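You operate a simulated robot arm through the tools that you are given. There is no shell and no other tool.

You are at the controls of a simulated robot arm. One attempt, no reset.

JOB
Move the Shun sticker back to its board, unclip the green box and take the egg out.
Fine: press the sticker flat; both clips open; lid and egg lie on the stool end of the table.

The check looks at the end state, three seconds after you hand in, the way a careful person would. Anything else that was tipped, shoved, dropped, spilled or broken makes it a failure. A push-on lid holds only when it is set on centred and level and pressed home; a screw cap is set on level and turned clockwise until tight.

ROBOT AND FRAMES
A 6-joint arm with a two-finger parallel gripper, fixed in place. Base frame: the origin is at the foot of the arm, x ahead of it, y to its left, z up; the work surface is at about z = 0. Readings come in mm, degrees, newtons and seconds.
With the tool pointing down near the work surface it reaches from about 140 to 580 mm from the base axis. Its first joint turns from -66.0 to 66.0 degrees. Payload 2.1 kg.
The TCP is the grasp point between the finger pads, 30 mm short of the fingertips. In the tool frame z runs along the fingers and y along their closing line. The gripper opens to 94 mm. The fingers are 28 mm wide and 10 mm thick; the gripper's body (50 by 96 mm) begins 55 mm behind the TCP.
Orientation is told as [roll, pitch, yaw] about the base's x, y, z axes, in that order, counted from this pose: with the fingers straight down and closing along the base's y, the tool's x points along the base's -x, its y along +y and its z along -z.

CONTROLS
- The arm moves only by the tool apply_moves. Its argument "deltas" is text: rows parted by semicolons, each of 7 numbers parted by spaces: the shift along the tool's x, y, z in mm, then the turn, a rotation vector about the tool's x, y, z in degrees, then the gripper command, from -1 (fully open) to 1 (shut), values between in proportion. In form: tx ty tz ax ay az hand; .... A call has 1 to 20 rows; each row shifts and turns the commanded pose from where the row before left it, along the tool's axes as they then stand. Each row takes 0.2 s and may step no farther than 50 mm and 8.6 degrees from the row before; otherwise, or with a gripper value out of range, the whole call is refused. A pose out of reach is approached as far as the arm can. The call stops where the force on the tool passes 40 N (or 10 N more than at its start, if that is more) or the arm is blocked; 0.2 s more then pass. Each finger travels about 72 mm/s and halts on what it meets, pressing with about 33 N; the grip force reading is that of the motor and also rises with nothing between the fingers. The clock runs only during rows and for 0.2 s after the last one: add rows that do not move to give the fingers time. It gives the time, the measured TCP pose, the force on the tool (base axes), the opening and the grip force at its end, in the units of the frame above (readings bear some noise), with the torque about the TCP (base axes, N m) and any sound that the robot's microphone picked up, and new pictures: "pictures" is both (left out), scene, wrist or none.
- Cameras (640 x 400 px; columns grow to the right, rows downward): "scene" is fixed at [59.8, -367.4, 516.9]; the picture's right is [0.75, -0.66, 0.00], its down [-0.31, -0.36, -0.88] and it looks along [0.58, 0.66, -0.47] (base axes); focal length 223 px, centre (320, 200). "wrist" rides on the gripper at [76, 14, -102] in the tool frame; the picture's right is [-0.18, 0.98, 0.00], its down [-0.75, -0.14, -0.64] and it looks along [-0.63, -0.12, 0.77] (tool axes); focal length 243 px, centre (320, 200). There is no depth. A picture from a camera that has moved, and an enlarged one, comes with that camera's place and axes in the base frame and with its lens. The place of the scene camera against the robot may be out by one fixed shift of up to 25 mm in any direction.
- inspect(camera, box): a new picture of the part [left, top, right, bottom] of that camera's present view, enlarged. The clock stands still meanwhile.
- close_job(): hands the job in; it is judged then, once.

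Nothing tells you positions but the pictures and the camera data. Unless the task says otherwise, let go and move clear before handing in.

The tools are called after ">>>" as name(argument=value, ...) on one line, values as JSON. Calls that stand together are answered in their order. apply_moves: Moves the arm, as the interface text tells. Its arguments: {"type":"object","properties":{"deltas":{"type":"string"},"pictures":{"type":"string","enum":["both","scene","wrist","none"]}},"required":["deltas"]} The other tools are called the same way: inspect (camera, box) takes an enlarged picture of a part of a camera's view; close_job () hands the job in.

At the start:

```text
time: 0.0
eef_pos: [267.9, 96.9, 448.1]
tcp_rot: [0.0, 0.0, 0.1]
force: [-0.1, 0.2, -0.2]
wrist_torque: [0.01, 0.01, -0.01]
opening: 93.9
grip_force: 0.0
```

scene: 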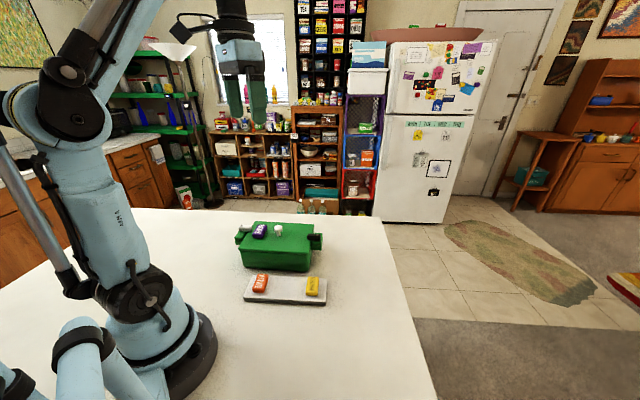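
wrist: 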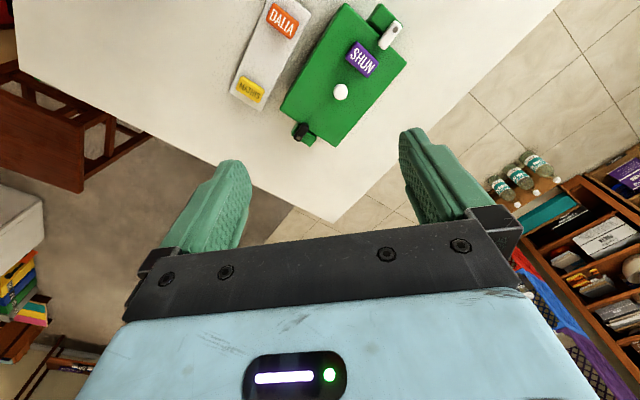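

I see a white table with a green box (purple SHUN sticker on its lid, a white knob, clips at both ends) and a pale board with DALIA and another yellow sticker. I'll look closer before moving.

>>> inspect(camera="scene", box=[220, 200, 350, 320])

>>> inspect(camera="wrist", box=[210, 0, 430, 150])

>>> inspect(camera="wrist", box=[0, 0, 320, 200])

```text
3.33 times, centred on (285, 260) of scene
camera zoom: at [59.8, -367.4, 516.9], right [0.75, -0.66, 0.0], down [-0.31, -0.36, -0.88], along [0.58, 0.66, -0.47], focal length 743 px, centre (437, 0)
```

zoom: 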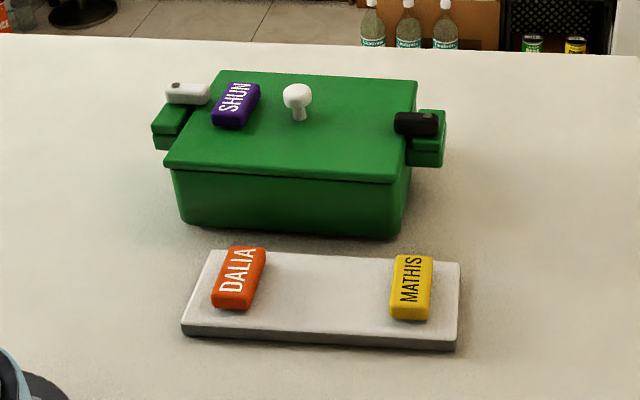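

```text
2.67 times, centred on (320, 75) of wrist
camera zoom: at [191.5, 111.3, 550.9], right [0.18, 0.98, 0.0], down [0.75, -0.14, 0.64], along [0.63, -0.12, -0.77], focal length 647 px, centre (320, 533)
```

zoom: 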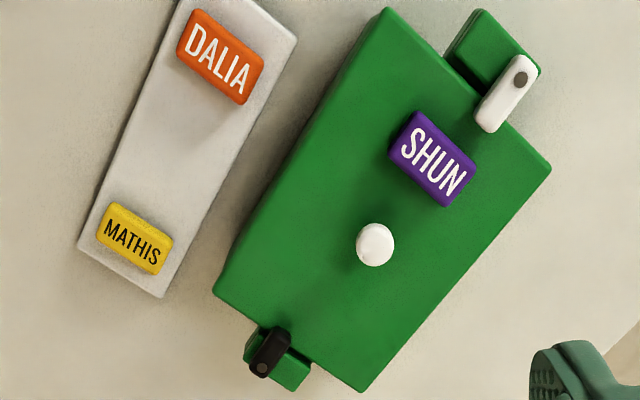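

```text
2.00 times, centred on (160, 100) of wrist
camera zoom: at [191.5, 111.3, 550.9], right [0.18, 0.98, 0.0], down [0.75, -0.14, 0.64], along [0.63, -0.12, -0.77], focal length 485 px, centre (640, 400)
```

zoom: 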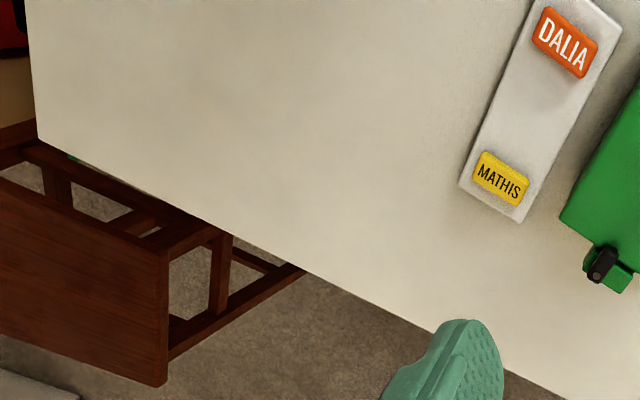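

>>> apply_moves(deltas="0 0 0 0 0 7.8 -1; 0 0 0 0 0 7.8 -1; 0 0 0 0 0 7.8 -1; 0 0 0 0 0 7.8 -1; 0 0 0 0 0 7.8 -1; 0 0 0 0 0 7.6 -1; 0 0 0 0 0 0 -1", pictures="both")

```text
time: 1.6
eef_pos: [267.8, 97.0, 448.7]
tcp_rot: [0.0, 0.1, -46.8]
force: [0.3, -0.7, -0.1]
wrist_torque: [0.0, 0.0, -0.02]
opening: 93.6
grip_force: 0.0
camera wrist: at [225.8, 162.2, 550.9], right [0.84, 0.54, 0.0], down [0.41, -0.65, 0.64], along [0.35, -0.54, -0.77], focal length 243 px, centre (320, 200)
```

scene: 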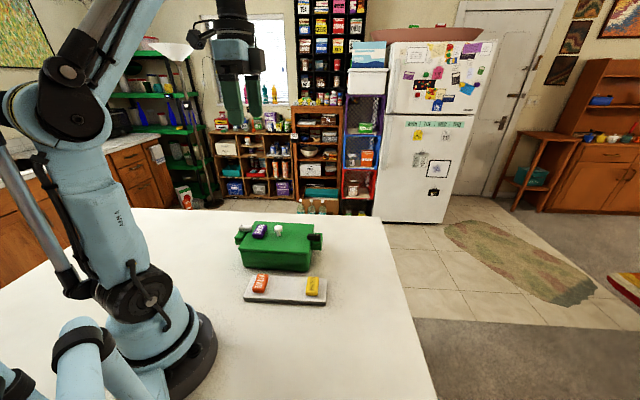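
wrist: 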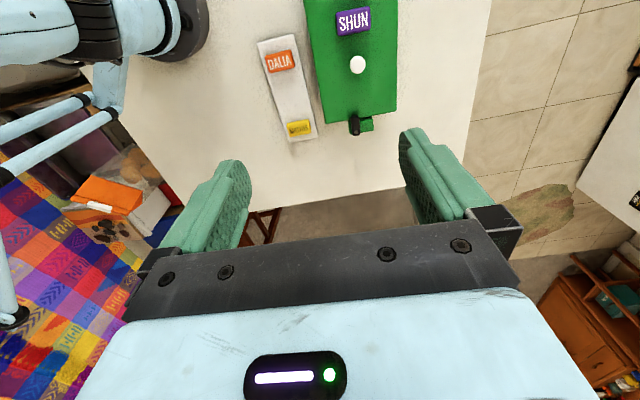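

>>> inspect(camera="wrist", box=[240, 0, 420, 150])

>>> inspect(camera="wrist", box=[200, 160, 480, 260])

```text
2.67 times, centred on (330, 75) of wrist
camera zoom: at [225.8, 162.2, 550.9], right [0.84, 0.54, 0.0], down [0.41, -0.65, 0.64], along [0.35, -0.54, -0.77], focal length 647 px, centre (293, 533)
```

zoom: 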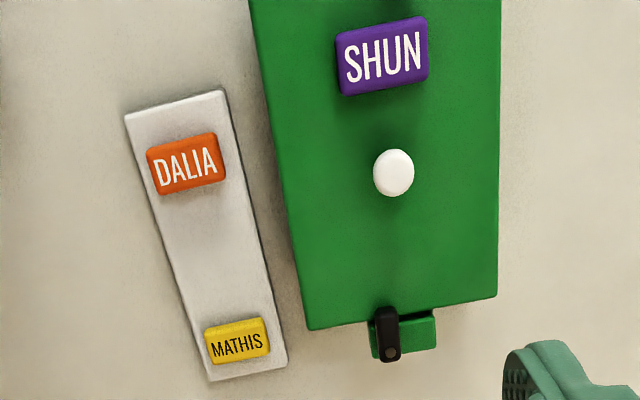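

```text
2.29 times, centred on (340, 210) of wrist
camera zoom: at [225.8, 162.2, 550.9], right [0.84, 0.54, 0.0], down [0.41, -0.65, 0.64], along [0.35, -0.54, -0.77], focal length 555 px, centre (274, 177)
```

zoom: 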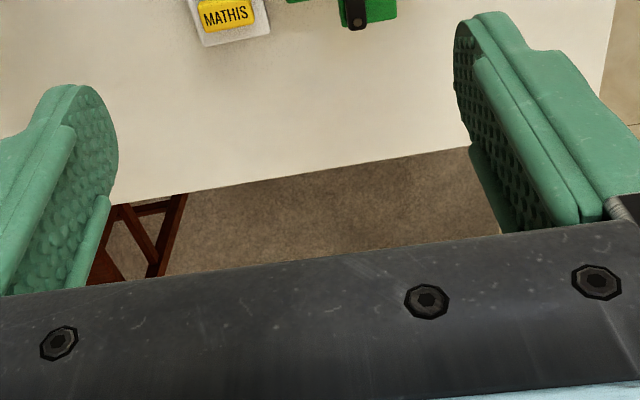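

The stool stands beyond the table edge toward +x/−y (under the finger in the wrist view). I put the lid top at about z=80, SHUN near (284,166), the knob near (324,124), and the free board slot near (262,−8). Next I descend above SHUN for a closer look.

>>> apply_moves(deltas="4.83 7.36 28.5 0 0 0.8 -1; 4.83 7.36 28.5 0 0 0 -1; 4.83 7.36 28.5 0 0 0 -1; 4.83 7.36 28.5 0 0 0 -1; 4.83 7.36 28.5 0 0 0 -1; 4.83 7.36 28.5 0 0 0 -1; 4.83 7.36 28.5 0 0 0 -1; 4.83 7.36 28.5 0 0 0 -1; 0 0 0 0 0 0 -1; 0 0 0 0 0 0 -1", pictures="both")

```text
time: 3.8
eef_pos: [287.2, 164.4, 221.3]
tcp_rot: [0.1, 0.0, -47.4]
force: [0.1, -0.4, -0.1]
wrist_torque: [0.02, 0.0, 0.02]
opening: 93.9
grip_force: 0.1
camera wrist: at [244.7, 230.9, 323.1], right [0.85, 0.53, 0.0], down [0.41, -0.65, 0.64], along [0.34, -0.54, -0.77], focal length 243 px, centre (320, 200)
```

scene: 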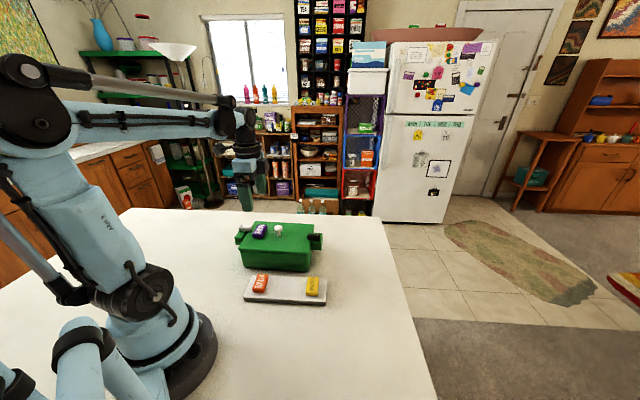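
wrist: 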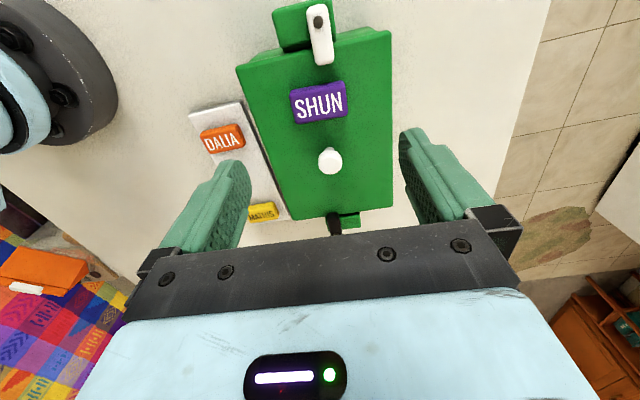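

>>> inspect(camera="wrist", box=[230, 0, 410, 120])

>>> inspect(camera="wrist", box=[180, 90, 420, 250])

```text
3.33 times, centred on (320, 60) of wrist
camera zoom: at [244.7, 230.9, 323.1], right [0.85, 0.53, 0.0], down [0.41, -0.65, 0.64], along [0.34, -0.54, -0.77], focal length 809 px, centre (320, 667)
```

zoom: 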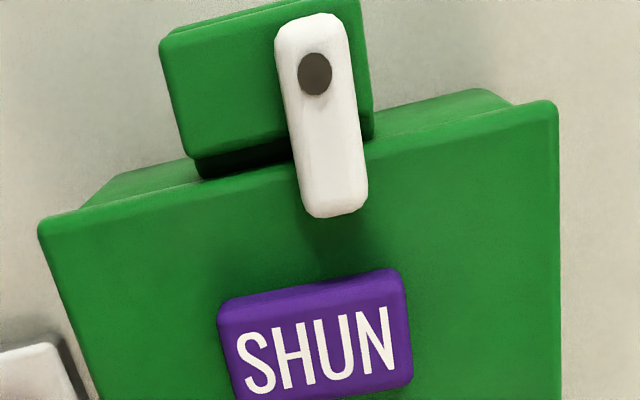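

```text
2.50 times, centred on (300, 170) of wrist
camera zoom: at [244.7, 230.9, 323.1], right [0.85, 0.53, 0.0], down [0.41, -0.65, 0.64], along [0.34, -0.54, -0.77], focal length 606 px, centre (370, 275)
```

zoom: 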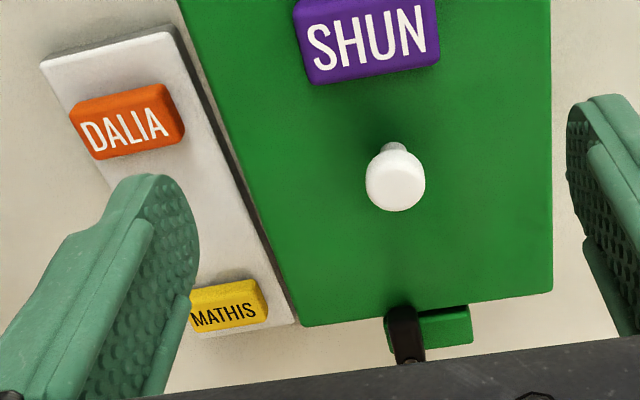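

SHUN sits right under the TCP with the fingers aligned to its length. I'll descend so the fingertips come just above the lid on either side of it.

>>> apply_moves(deltas="0 0 25 0 0 0 -1; 0 0 25 0 0 0 -1; 0 0 25 0 0 0 -1; 0 0 20 0 0 0 -1; 0 0 8 0 0 0 -1; 0 0 0 0 0 0 -1; 0 0 0 0 0 0 -1", pictures="both")

>>> inspect(camera="wrist", box=[160, 60, 480, 260])

>>> inspect(camera="scene", box=[220, 180, 350, 300])

```text
time: 5.4
eef_pos: [285.7, 164.9, 116.7]
tcp_rot: [0.0, -0.1, -47.4]
force: [-1.2, 0.0, -0.4]
wrist_torque: [0.0, 0.0, -0.02]
opening: 94.1
grip_force: 0.0
camera wrist: at [244.2, 231.1, 219.8], right [0.85, 0.53, 0.0], down [0.41, -0.65, 0.64], along [0.34, -0.54, -0.77], focal length 243 px, centre (320, 200)
```

scene: 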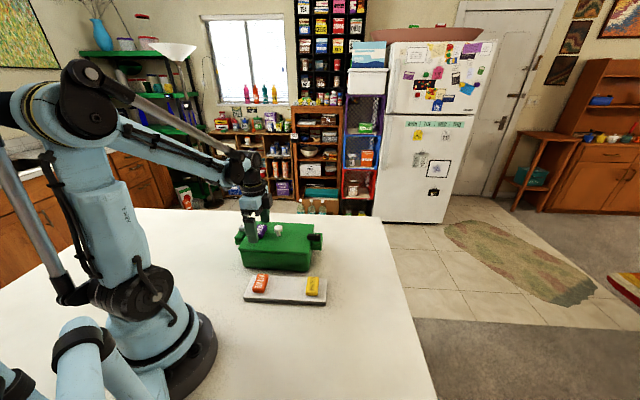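
wrist: 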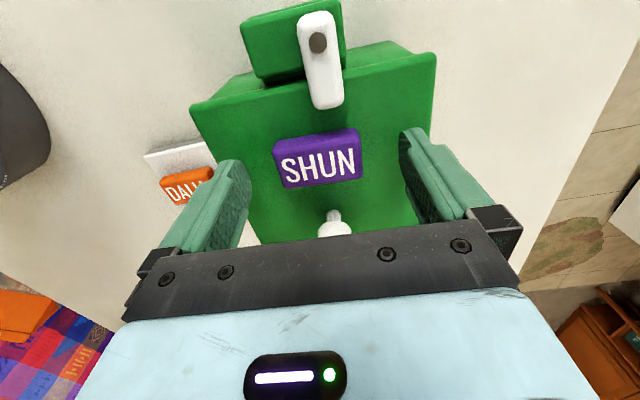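

```text
2.00 times, centred on (320, 160) of wrist
camera zoom: at [244.2, 231.1, 219.8], right [0.85, 0.53, 0.0], down [0.41, -0.65, 0.64], along [0.34, -0.54, -0.77], focal length 485 px, centre (320, 280)
```

zoom: 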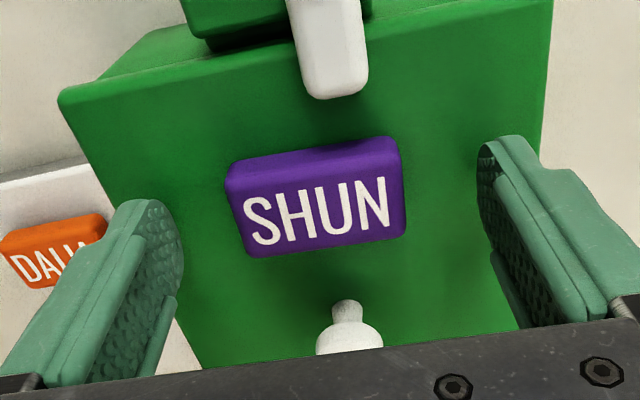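

```text
3.33 times, centred on (285, 240) of scene
camera zoom: at [59.8, -367.4, 516.9], right [0.75, -0.66, 0.0], down [-0.31, -0.36, -0.88], along [0.58, 0.66, -0.47], focal length 743 px, centre (437, 67)
```

zoom: 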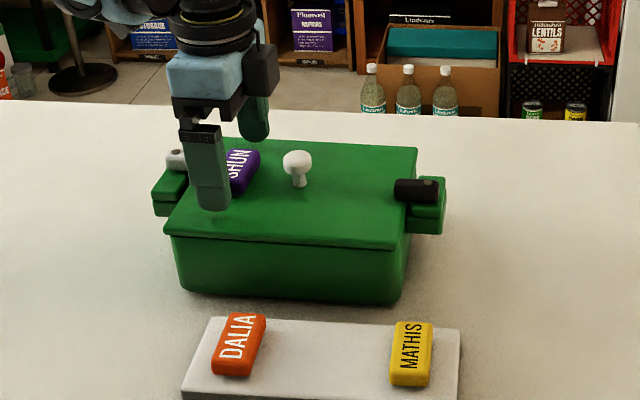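

>>> apply_moves(deltas="0 0 2 0 0 0 -1; 0 0 1.5 0 0 0 -1; 0 0 0 0 0 0 -1", pictures="none")

```text
time: 6.2
eef_pos: [285.8, 165.2, 115.3]
tcp_rot: [0.0, 0.0, -47.4]
force: [0.1, 0.1, -0.9]
wrist_torque: [-0.01, 0.01, 0.04]
opening: 94.0
grip_force: 0.1
```

>>> apply_moves(deltas="0 0 1 0 0 0 -1; 0 0 1 0 0 0 -1; 0 0 0 0 0 0 -1", pictures="wrist")

>>> inspect(camera="wrist", box=[160, 60, 480, 260])

>>> inspect(camera="scene", box=[240, 200, 310, 250])

```text
time: 7.0
eef_pos: [287.4, 165.5, 112.8]
tcp_rot: [0.0, 0.0, -47.5]
force: [0.2, -0.4, 0.0]
wrist_torque: [-0.03, 0.01, 0.01]
opening: 93.8
grip_force: 0.1
camera wrist: at [244.6, 231.3, 214.6], right [0.85, 0.53, 0.0], down [0.41, -0.65, 0.64], along [0.34, -0.54, -0.77], focal length 243 px, centre (320, 200)
```

wrist: 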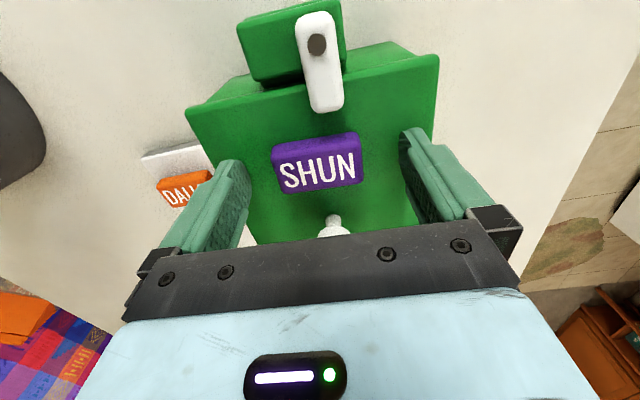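

```text
2.00 times, centred on (320, 160) of wrist
camera zoom: at [244.6, 231.3, 214.6], right [0.85, 0.53, 0.0], down [0.41, -0.65, 0.64], along [0.34, -0.54, -0.77], focal length 485 px, centre (320, 280)
```

zoom: 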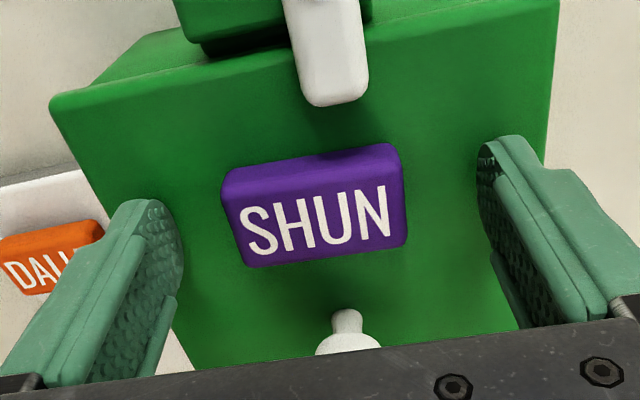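

```text
8.00 times, centred on (275, 225) of scene
camera zoom: at [59.8, -367.4, 516.9], right [0.75, -0.66, 0.0], down [-0.31, -0.36, -0.88], along [0.58, 0.66, -0.47], focal length 1784 px, centre (680, 0)
```

zoom: 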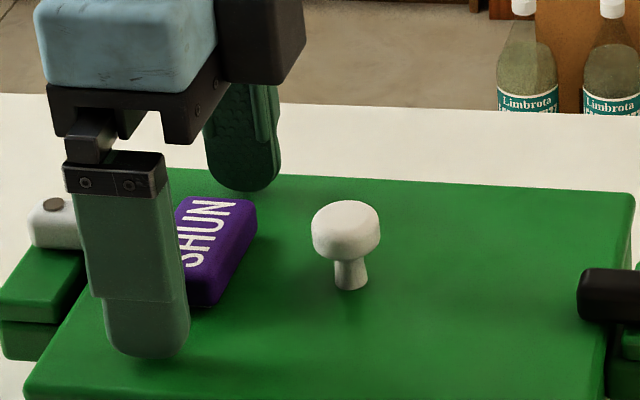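

The fingertips are just above the lid beside SHUN. I'll close on it.

>>> apply_moves(deltas="0 0 0 0 0 0 0.2; 0 0 0 0 0 0 0.6; 0 0 0 0 0 0 1; 0 0 0 0 0 0 1; 0 0 0 0 0 0 1", pictures="wrist")

>>> inspect(camera="scene", box=[240, 200, 310, 250])

```text
time: 8.2
eef_pos: [287.1, 164.5, 112.1]
tcp_rot: [0.0, -0.1, -47.3]
force: [-0.1, -0.5, 0.8]
wrist_torque: [-0.02, -0.01, 0.04]
opening: 49.4
grip_force: 33.0
camera wrist: at [244.5, 231.3, 214.7], right [0.85, 0.53, 0.0], down [0.41, -0.65, 0.64], along [0.34, -0.54, -0.77], focal length 243 px, centre (320, 200)
```

wrist: 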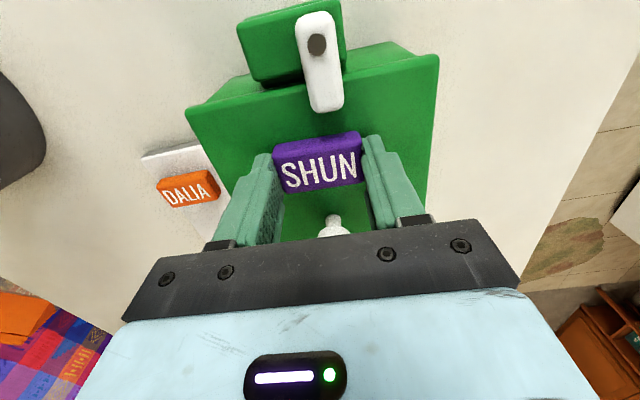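

```text
8.00 times, centred on (275, 225) of scene
camera zoom: at [59.8, -367.4, 516.9], right [0.75, -0.66, 0.0], down [-0.31, -0.36, -0.88], along [0.58, 0.66, -0.47], focal length 1784 px, centre (680, 0)
```

zoom: 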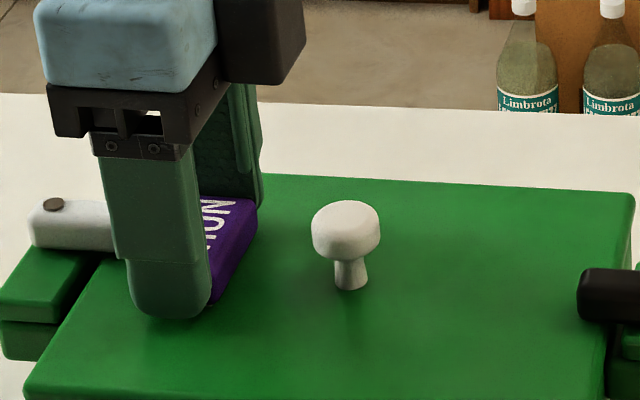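

>>> apply_moves(deltas="0 0 -1 0 0 0 1; 0 0 -2 0 0 0 1; 0 0 -3 0 0 0 1; 0 0 -4 0 0 0 1; 0 0 0 0 0 0 1", pictures="wrist")

>>> inspect(camera="scene", box=[230, 190, 330, 270])

```text
time: 9.4
eef_pos: [285.5, 165.9, 122.9]
tcp_rot: [0.0, 0.0, -47.3]
force: [0.7, -0.5, 0.4]
wrist_torque: [0.0, -0.01, 0.0]
opening: 49.6
grip_force: 32.4
camera wrist: at [244.7, 231.3, 224.6], right [0.85, 0.53, 0.0], down [0.41, -0.65, 0.64], along [0.34, -0.54, -0.77], focal length 243 px, centre (320, 200)
```

wrist: 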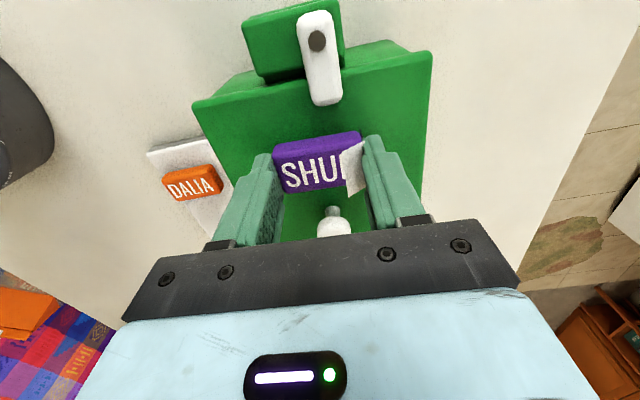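

```text
5.00 times, centred on (280, 230) of scene
camera zoom: at [59.8, -367.4, 516.9], right [0.75, -0.66, 0.0], down [-0.31, -0.36, -0.88], along [0.58, 0.66, -0.47], focal length 1115 px, centre (520, 50)
```

zoom: 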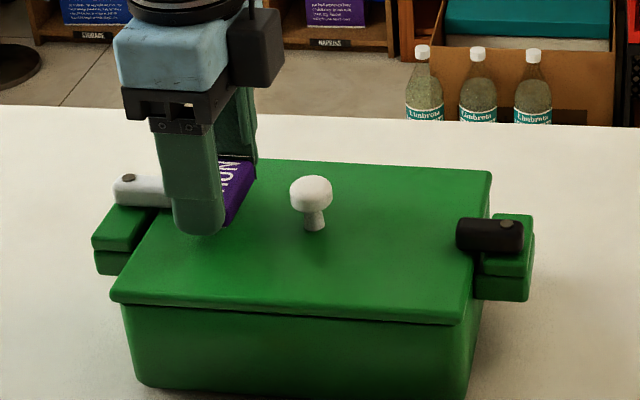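

>>> inspect(camera="wrist", box=[250, 110, 410, 210])

>>> inspect(camera="scene", box=[255, 215, 295, 245])

```text
4.00 times, centred on (330, 160) of wrist
camera zoom: at [244.7, 231.3, 224.6], right [0.85, 0.53, 0.0], down [0.41, -0.65, 0.64], along [0.34, -0.54, -0.77], focal length 970 px, centre (280, 360)
```

zoom: 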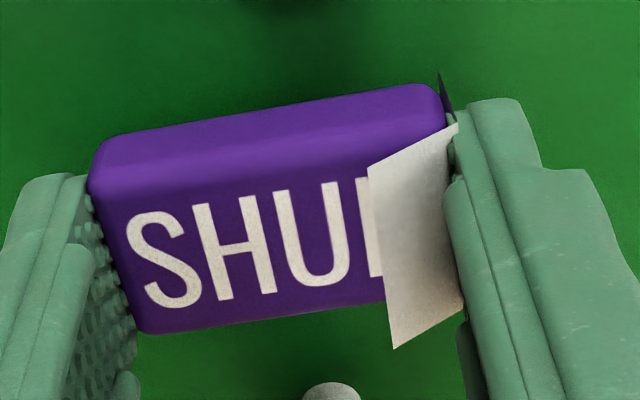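

```text
13.33 times, centred on (275, 230) of scene
camera zoom: at [59.8, -367.4, 516.9], right [0.75, -0.66, 0.0], down [-0.31, -0.36, -0.88], along [0.58, 0.66, -0.47], focal length 2973 px, centre (920, -200)
```

zoom: 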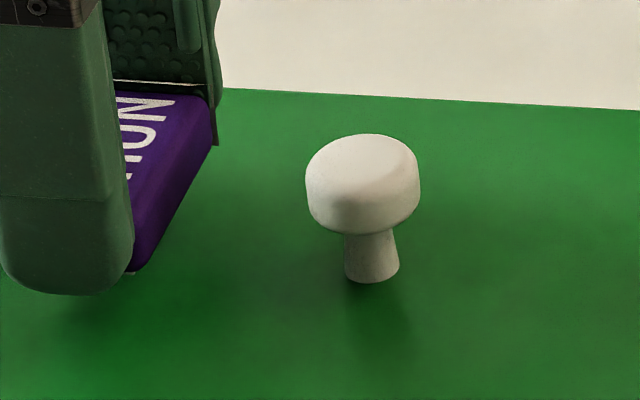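

SHUN is off the lid; one end shows a small curled flap that will need pressing. I'll lift it clear and carry it over the board's middle slot.

>>> apply_moves(deltas="0 0 -20 0 0 0 1; 0 0 -25 0 0 0 1; 0 0 -23 0 0 0 1; -17.93 -22.6 0 0 0 0 1; -17.93 -22.6 0 0 0 0 1; -17.93 -22.6 0 0 0 0 1; -17.93 -22.6 0 0 0 0 1; -17.93 -22.6 0 0 0 0 1; -17.93 -22.6 0 0 0 0 1; 0 0 0 0 0 -2.4 1; 0 0 0 0 0 0 1; 0 0 0 0 0 0 1", pictures="both")

>>> inspect(camera="wrist", box=[200, 60, 440, 210])

```text
time: 12.0
eef_pos: [258.7, -5.8, 190.5]
tcp_rot: [0.0, 0.0, -45.1]
force: [-0.2, -0.5, -0.4]
wrist_torque: [0.02, 0.0, -0.01]
opening: 49.5
grip_force: 32.9
camera wrist: at [214.5, 58.6, 292.8], right [0.83, 0.56, 0.0], down [0.43, -0.63, 0.64], along [0.36, -0.53, -0.77], focal length 243 px, centre (320, 200)
```

scene: 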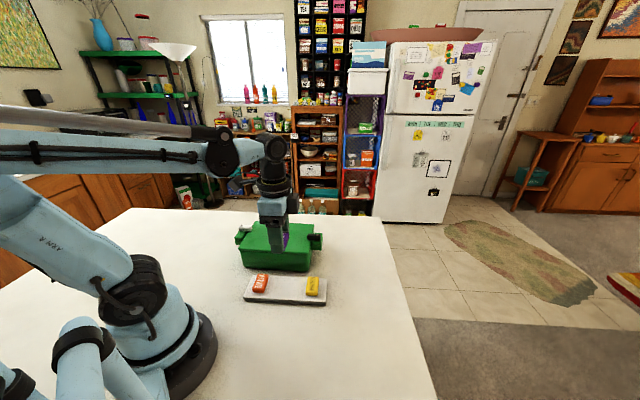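
wrist: 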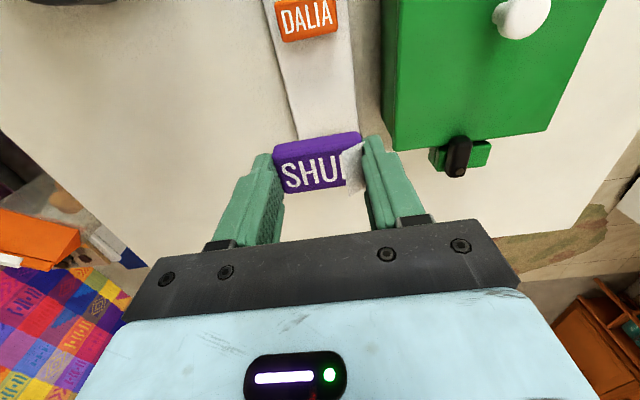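

```text
2.67 times, centred on (320, 135) of wrist
camera zoom: at [214.5, 58.6, 292.8], right [0.83, 0.56, 0.0], down [0.43, -0.63, 0.64], along [0.36, -0.53, -0.77], focal length 647 px, centre (320, 373)
```

zoom: 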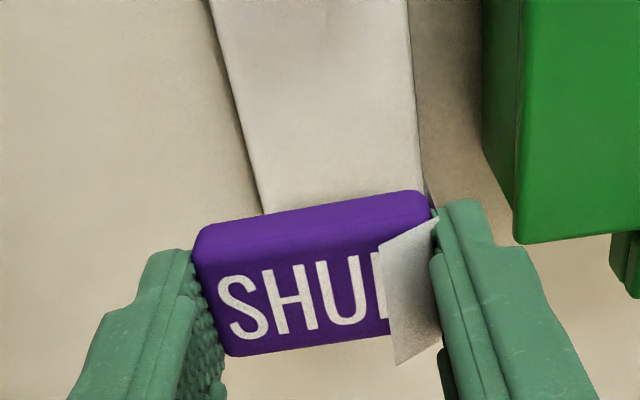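

The board runs m≈143–217 across, and SHUN is centred over the gap between DALIA and MATHIS. Lowering gently now.

>>> apply_moves(deltas="0 0 30 0 0 0 1; 0 0 30 0 0 0 1; 0 0 30 0 0 0 1; 0 0 25 0 0 0 1; 0 0 15 0 0 0 1; 0 0 5 0 0 0 1; 0 0 0 0 0 0 1; 0 0 0 0 0 0 1", pictures="both")

>>> inspect(camera="scene", box=[235, 250, 335, 315])

```text
time: 13.8
eef_pos: [258.5, -6.5, 56.0]
tcp_rot: [0.0, -0.1, -45.0]
force: [0.2, -0.1, -0.2]
wrist_torque: [0.01, 0.0, -0.02]
opening: 49.3
grip_force: 32.9
camera wrist: at [214.9, 58.5, 157.5], right [0.83, 0.56, 0.0], down [0.43, -0.63, 0.64], along [0.36, -0.53, -0.77], focal length 243 px, centre (320, 200)
```

scene: 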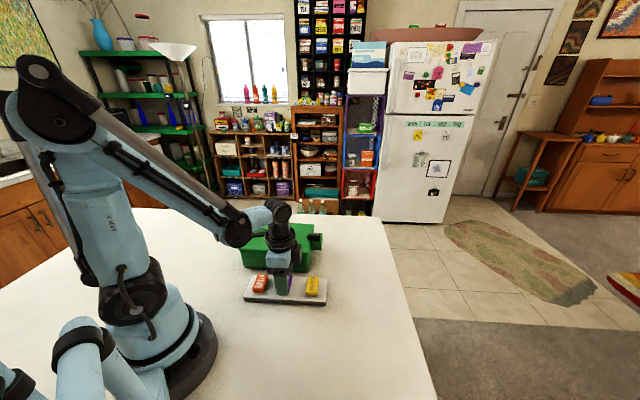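
wrist: 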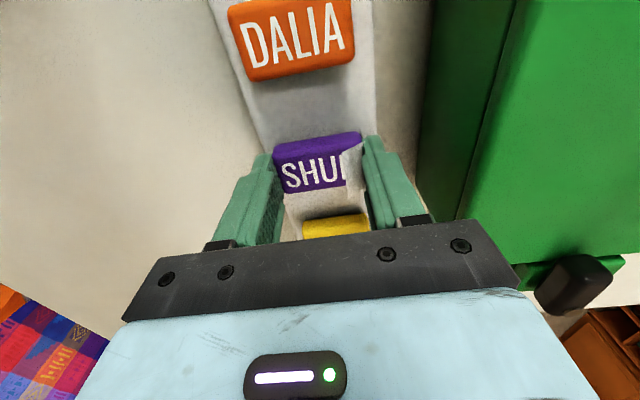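

```text
6.15 times, centred on (285, 282) of scene
camera zoom: at [59.8, -367.4, 516.9], right [0.75, -0.66, 0.0], down [-0.31, -0.36, -0.88], along [0.58, 0.66, -0.47], focal length 1372 px, centre (535, -308)
```

zoom: 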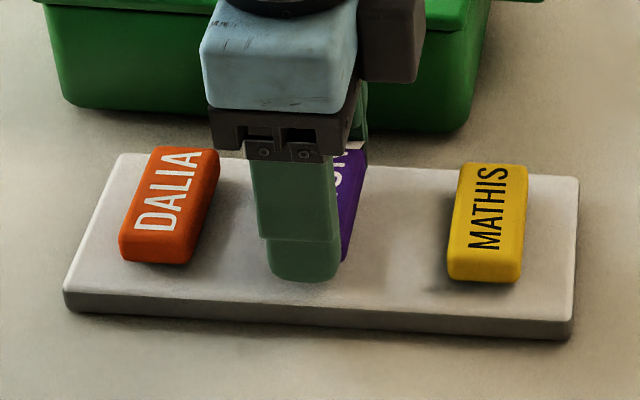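

>>> apply_moves(deltas="0 0 3 0 0 0 1; 0 0 2 0 0 0 1; 0 0 2 0 0 0 1; 0 0 1 0 0 0 1; 0 0 0 0 0 0 1", pictures="none")

>>> inspect(camera="scene", box=[255, 260, 315, 305])

```text
time: 14.7
eef_pos: [259.0, -6.3, 48.4]
tcp_rot: [0.1, 0.0, -45.0]
force: [-0.2, 0.1, 22.2]
wrist_torque: [0.06, -0.02, 0.01]
opening: 49.5
grip_force: 32.6
stopped in row 4: the force on the tool passed its limit at 48 N (the readings are from after the stop); the commanded pose is now the measured one
```

```text
8.89 times, centred on (285, 282) of scene
camera zoom: at [59.7, -367.4, 516.9], right [0.75, -0.66, 0.0], down [-0.31, -0.36, -0.88], along [0.58, 0.66, -0.47], focal length 1982 px, centre (631, -533)
```

zoom: 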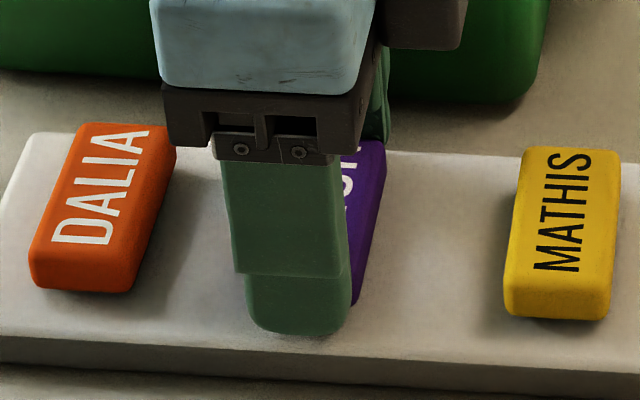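

SHUN is seated on the board (contact felt). I'll open a little to release it, then rise and look at it.

>>> apply_moves(deltas="0 0 -0.5 0 0 0 -0.3; 0 0 0 0 0 0 -0.3; 0 0 -5 0 0 0 -0.3; 0 0 -15 0 0 0 -0.3; 0 0 -30 0 0 0 -0.3; 0 0 -30 0 0 0 -0.3; 0 0 -30 0 0 0 -0.3; 0 0 0 0 0 0 -0.3", pictures="both")

>>> inspect(camera="scene", box=[240, 255, 330, 310])

>>> inspect(camera="wrist", box=[220, 40, 440, 190])

```text
time: 16.5
eef_pos: [259.1, -4.3, 159.6]
tcp_rot: [0.0, -0.1, -45.0]
force: [-0.4, 0.5, 0.8]
wrist_torque: [0.01, -0.01, -0.01]
opening: 61.5
grip_force: 0.1
camera wrist: at [214.2, 59.1, 261.8], right [0.83, 0.56, 0.0], down [0.43, -0.63, 0.64], along [0.36, -0.53, -0.77], focal length 243 px, centre (320, 200)
```

scene: 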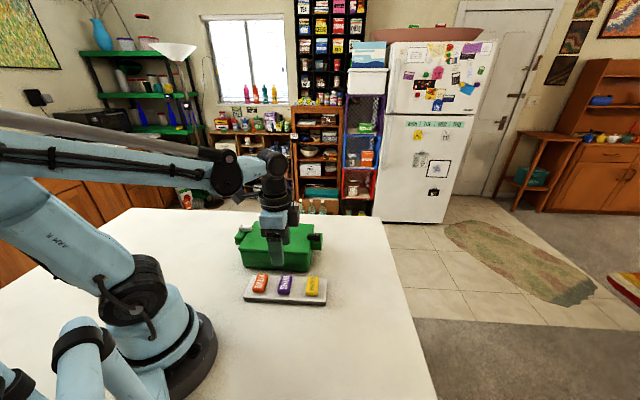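
wrist: 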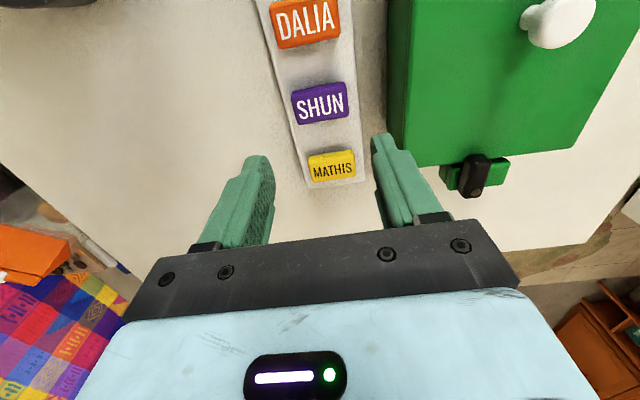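

```text
7.11 times, centred on (285, 282) of scene
camera zoom: at [59.8, -367.4, 516.9], right [0.75, -0.66, 0.0], down [-0.31, -0.36, -0.88], along [0.58, 0.66, -0.47], focal length 1586 px, centre (569, -387)
```

zoom: 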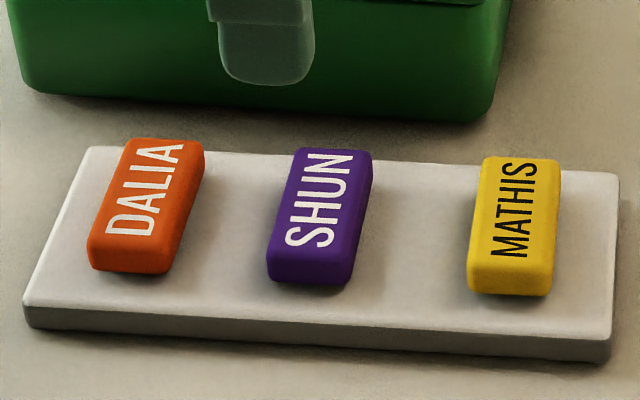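

```text
2.67 times, centred on (330, 115) of wrist
camera zoom: at [214.2, 59.1, 261.8], right [0.83, 0.56, 0.0], down [0.43, -0.63, 0.64], along [0.36, -0.53, -0.77], focal length 647 px, centre (293, 427)
```

zoom: 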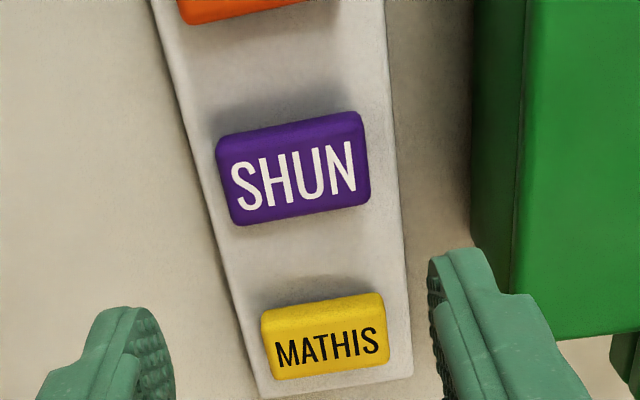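

SHUN now lies on the board with no visible curl. To be sure, I'll press on its top with closed fingertips.

>>> apply_moves(deltas="0 0 20 0 0 0 1; 0 0 25 0 0 0 1; 0 0 25 0 0 0 1; 0 0 15 0 0 0 1; 0 0 6 0 0 0 1; 0 0 0 0 0 0 1; 0 0 0 0 0 0 1", pictures="wrist")

>>> inspect(camera="scene", box=[240, 255, 330, 310])

```text
time: 18.1
eef_pos: [260.5, -5.5, 69.0]
tcp_rot: [0.0, 0.0, -45.1]
force: [-0.5, 1.0, -1.0]
wrist_torque: [0.04, 0.01, -0.02]
opening: 0.1
grip_force: 32.5
camera wrist: at [215.0, 58.3, 170.2], right [0.83, 0.56, 0.0], down [0.43, -0.63, 0.64], along [0.36, -0.53, -0.77], focal length 243 px, centre (320, 200)
```

wrist: 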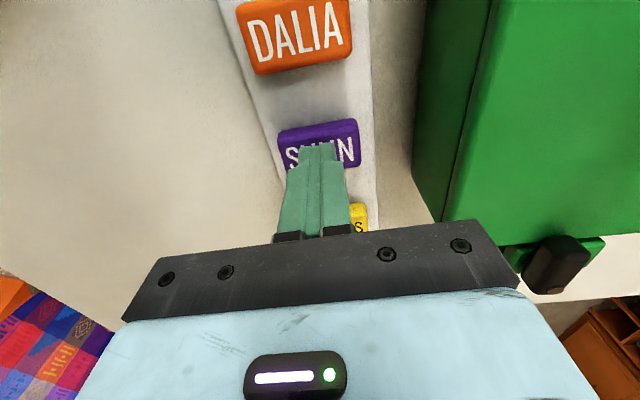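

```text
7.11 times, centred on (285, 282) of scene
camera zoom: at [59.8, -367.4, 516.9], right [0.75, -0.66, 0.0], down [-0.31, -0.36, -0.88], along [0.58, 0.66, -0.47], focal length 1586 px, centre (569, -387)
```

zoom: 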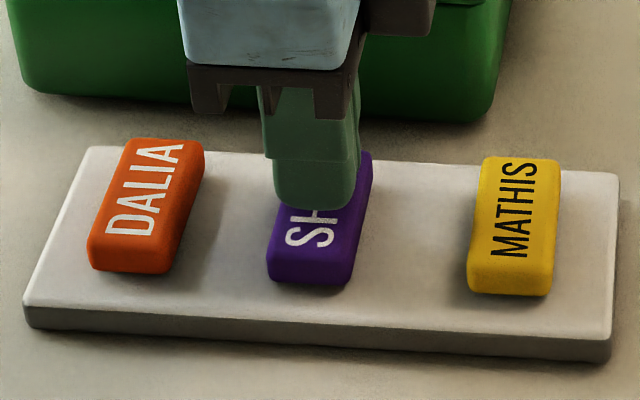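

>>> apply_moves(deltas="0 0 3 0 0 0 1; 0 0 2 0 0 0 1; 0 0 1 0 0 0 1; 0 0 0 0 0 0 1", pictures="none")

```text
time: 19.1
eef_pos: [260.3, -5.5, 64.1]
tcp_rot: [-0.1, 0.1, -45.1]
force: [-2.0, 0.3, 25.6]
wrist_torque: [0.0, 0.07, -0.03]
opening: 0.0
grip_force: 32.9
stopped in row 4: the force on the tool passed its limit at 41 N (the readings are from after the stop); the commanded pose is now the measured one
```

>>> apply_moves(deltas="0 0 -5 0 0 0 1; 0 0 -20 0 0 0 1; 0 0 -40 0 0 0 0.5; 0 0 -40 0 0 0 0; 0 0 -40 0 0 0 -0.5; 0 0 0 0 0 0 -0.5; 0 0 0 0 0 0 -0.5", pictures="both")

>>> inspect(camera="scene", box=[240, 255, 330, 310])

>>> inspect(camera="wrist", box=[240, 0, 580, 200])

```text
time: 20.7
eef_pos: [259.9, -6.7, 208.8]
tcp_rot: [0.0, 0.1, -45.0]
force: [-1.2, 0.6, 0.2]
wrist_torque: [0.01, -0.02, -0.03]
opening: 70.1
grip_force: 0.1
camera wrist: at [215.3, 58.0, 309.4], right [0.83, 0.56, 0.0], down [0.43, -0.63, 0.64], along [0.36, -0.53, -0.77], focal length 243 px, centre (320, 200)
```

scene: 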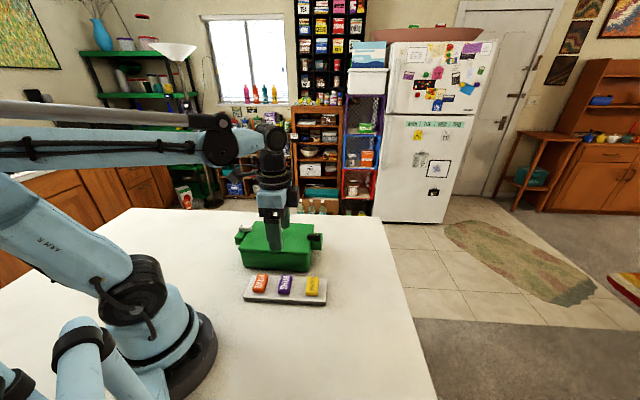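
wrist: 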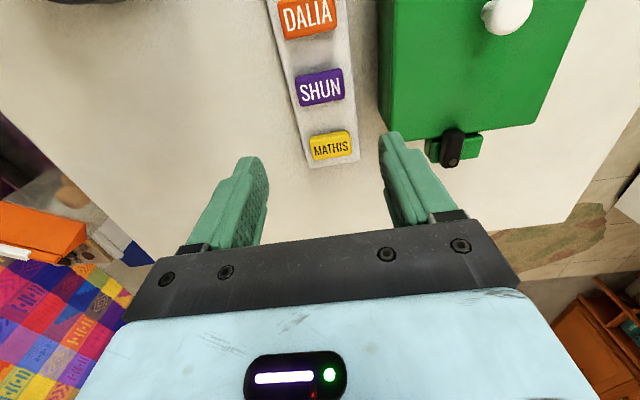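

```text
7.11 times, centred on (285, 282) of scene
camera zoom: at [59.8, -367.4, 516.9], right [0.75, -0.66, 0.0], down [-0.31, -0.36, -0.88], along [0.58, 0.66, -0.47], focal length 1586 px, centre (569, -387)
```

zoom: 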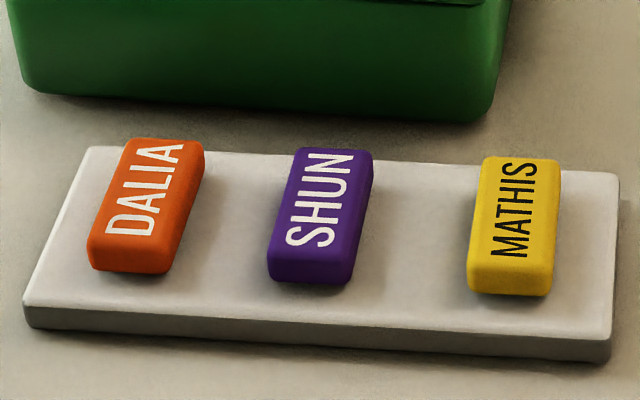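

```text
1.88 times, centred on (410, 100) of wrist
camera zoom: at [215.3, 58.0, 309.4], right [0.83, 0.56, 0.0], down [0.43, -0.63, 0.64], along [0.36, -0.53, -0.77], focal length 457 px, centre (151, 388)
```

zoom: 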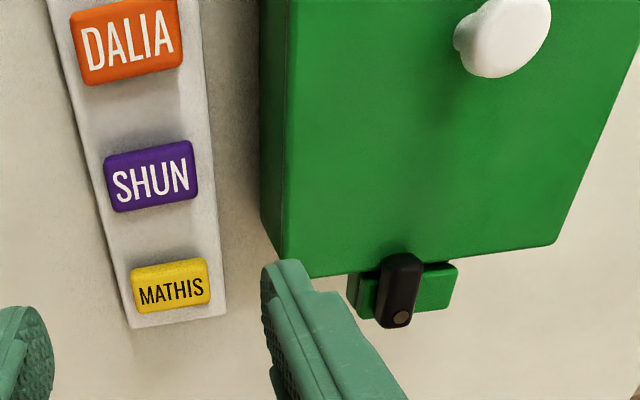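

>>> inspect(camera="scene", box=[295, 220, 335, 255])

>>> inspect(camera="scene", box=[230, 215, 270, 250])

>>> inspect(camera="wrist", box=[400, 100, 500, 180])

```text
11.43 times, centred on (315, 238) of scene
camera zoom: at [59.8, -367.4, 516.9], right [0.75, -0.66, 0.0], down [-0.31, -0.36, -0.88], along [0.58, 0.66, -0.47], focal length 2548 px, centre (377, -229)
```

zoom: 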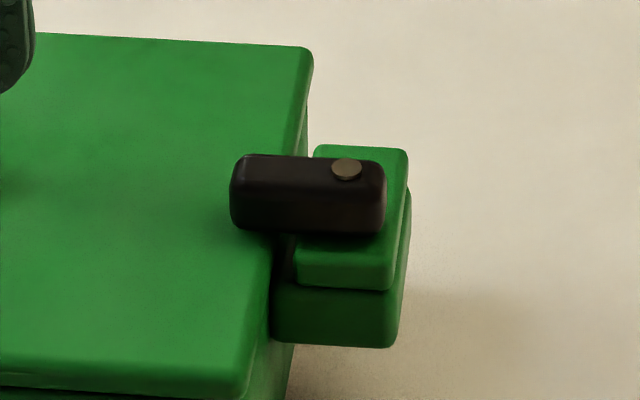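

```text
11.43 times, centred on (250, 232) of scene
camera zoom: at [59.8, -367.4, 516.9], right [0.75, -0.66, 0.0], down [-0.31, -0.36, -0.88], along [0.58, 0.66, -0.47], focal length 2548 px, centre (1120, -171)
```

zoom: 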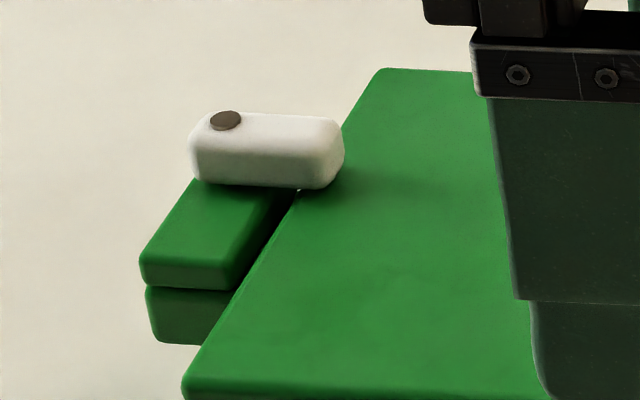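

```text
5.00 times, centred on (450, 140) of wrist
camera zoom: at [215.3, 58.0, 309.4], right [0.83, 0.56, 0.0], down [0.43, -0.63, 0.64], along [0.36, -0.53, -0.77], focal length 1213 px, centre (-330, 500)
```

zoom: 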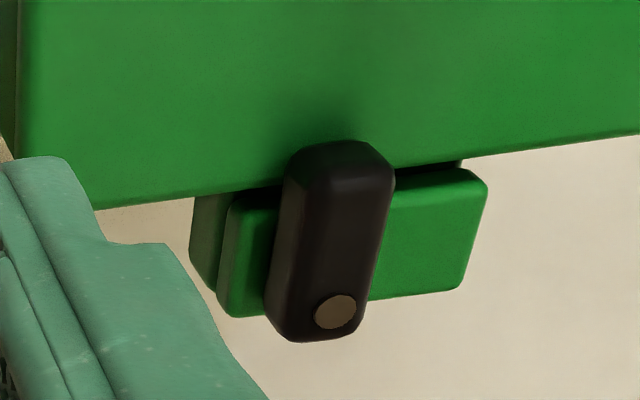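

SHUN is flat between DALIA and MATHIS. The clips are swivel bars on vertical pins, reaching over the lid. I put the black pin near (398,28). I'll hover over it to refine that.

>>> apply_moves(deltas="-10.44 24.36 4 0 0 0 0.2; -10.44 24.36 4 0 0 0 0.2; -10.44 24.36 4 0 0 0 0.2; -10.44 24.36 4 0 0 0 0.2; -10.44 24.36 4 0 0 0 0.2; 0 0 0 0 0 0 0.2; 0 0 0 0 0 0 0.2", pictures="both")

>>> inspect(camera="wrist", box=[250, 60, 410, 180])

```text
time: 22.3
eef_pos: [382.5, 43.9, 186.7]
tcp_rot: [0.0, 0.0, -45.0]
force: [0.5, 0.7, 0.0]
wrist_torque: [0.02, 0.03, 0.02]
opening: 37.8
grip_force: 0.1
camera wrist: at [338.4, 108.4, 289.7], right [0.83, 0.56, 0.0], down [0.43, -0.63, 0.64], along [0.36, -0.53, -0.77], focal length 243 px, centre (320, 200)
```

scene: 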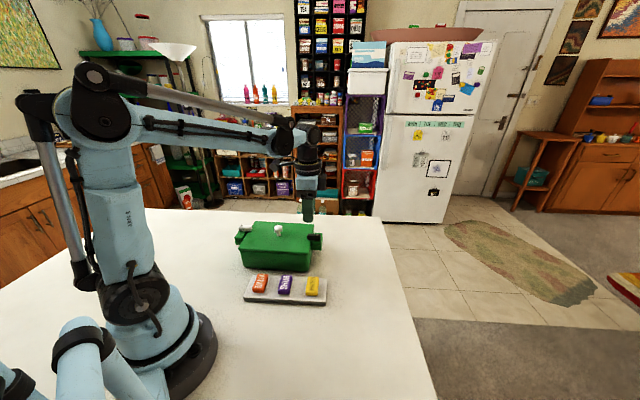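
wrist: 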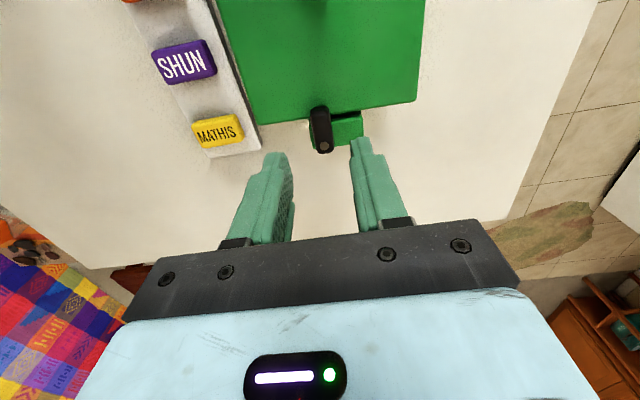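

```text
3.33 times, centred on (330, 120) of wrist
camera zoom: at [338.4, 108.4, 289.7], right [0.83, 0.56, 0.0], down [0.43, -0.63, 0.64], along [0.36, -0.53, -0.77], focal length 809 px, centre (287, 467)
```

zoom: 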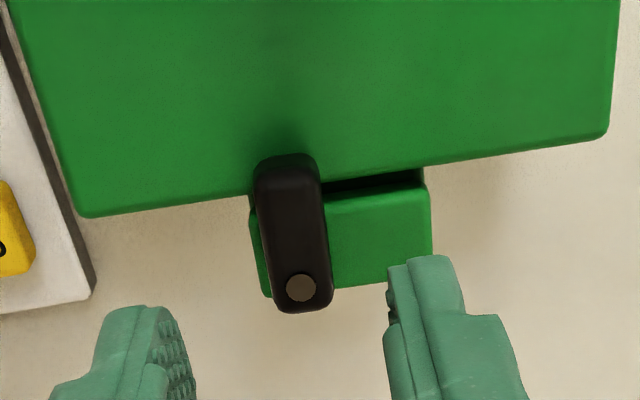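

>>> apply_moves(deltas="-1.55 0.57 0 0 0 2 0.2; 0 0 25 0 0 0 0.2; 0 0 25 0 0 0 0.2; 0 0 15 0 0 0 0.2; 0 0 6 0 0 0 0.2; 0 0 0 0 0 0 0.2; 0 0 0 0 0 0 0.2", pictures="both")

>>> inspect(camera="wrist", box=[230, 60, 410, 180])

>>> inspect(camera="scene", box=[280, 210, 345, 255])

```text
time: 23.9
eef_pos: [385.4, 42.2, 115.5]
tcp_rot: [0.0, 0.1, -46.9]
force: [0.2, 0.5, 0.0]
wrist_torque: [0.03, 0.03, 0.02]
opening: 37.7
grip_force: 0.0
camera wrist: at [342.5, 108.7, 218.4], right [0.84, 0.54, 0.0], down [0.41, -0.65, 0.64], along [0.34, -0.54, -0.77], focal length 243 px, centre (320, 200)
```

scene: 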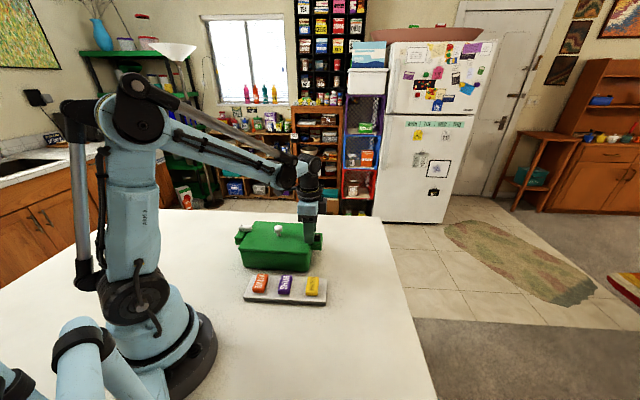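
wrist: 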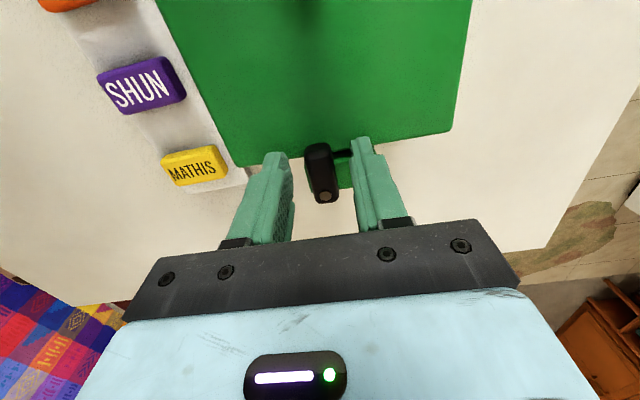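

```text
3.33 times, centred on (320, 120) of wrist
camera zoom: at [342.5, 108.7, 218.4], right [0.84, 0.54, 0.0], down [0.41, -0.65, 0.64], along [0.34, -0.54, -0.77], focal length 809 px, centre (320, 467)
```

zoom: 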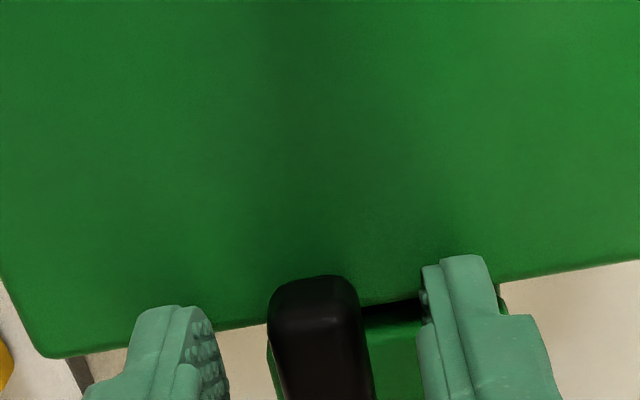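

```text
8.89 times, centred on (312, 232) of scene
camera zoom: at [59.8, -367.4, 516.9], right [0.75, -0.66, 0.0], down [-0.31, -0.36, -0.88], along [0.58, 0.66, -0.47], focal length 1982 px, centre (387, -89)
```

zoom: 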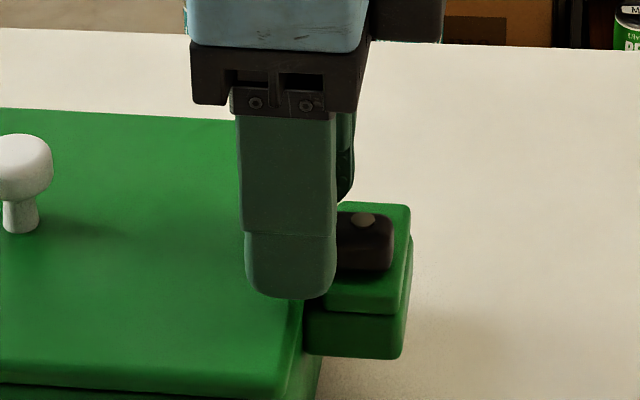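

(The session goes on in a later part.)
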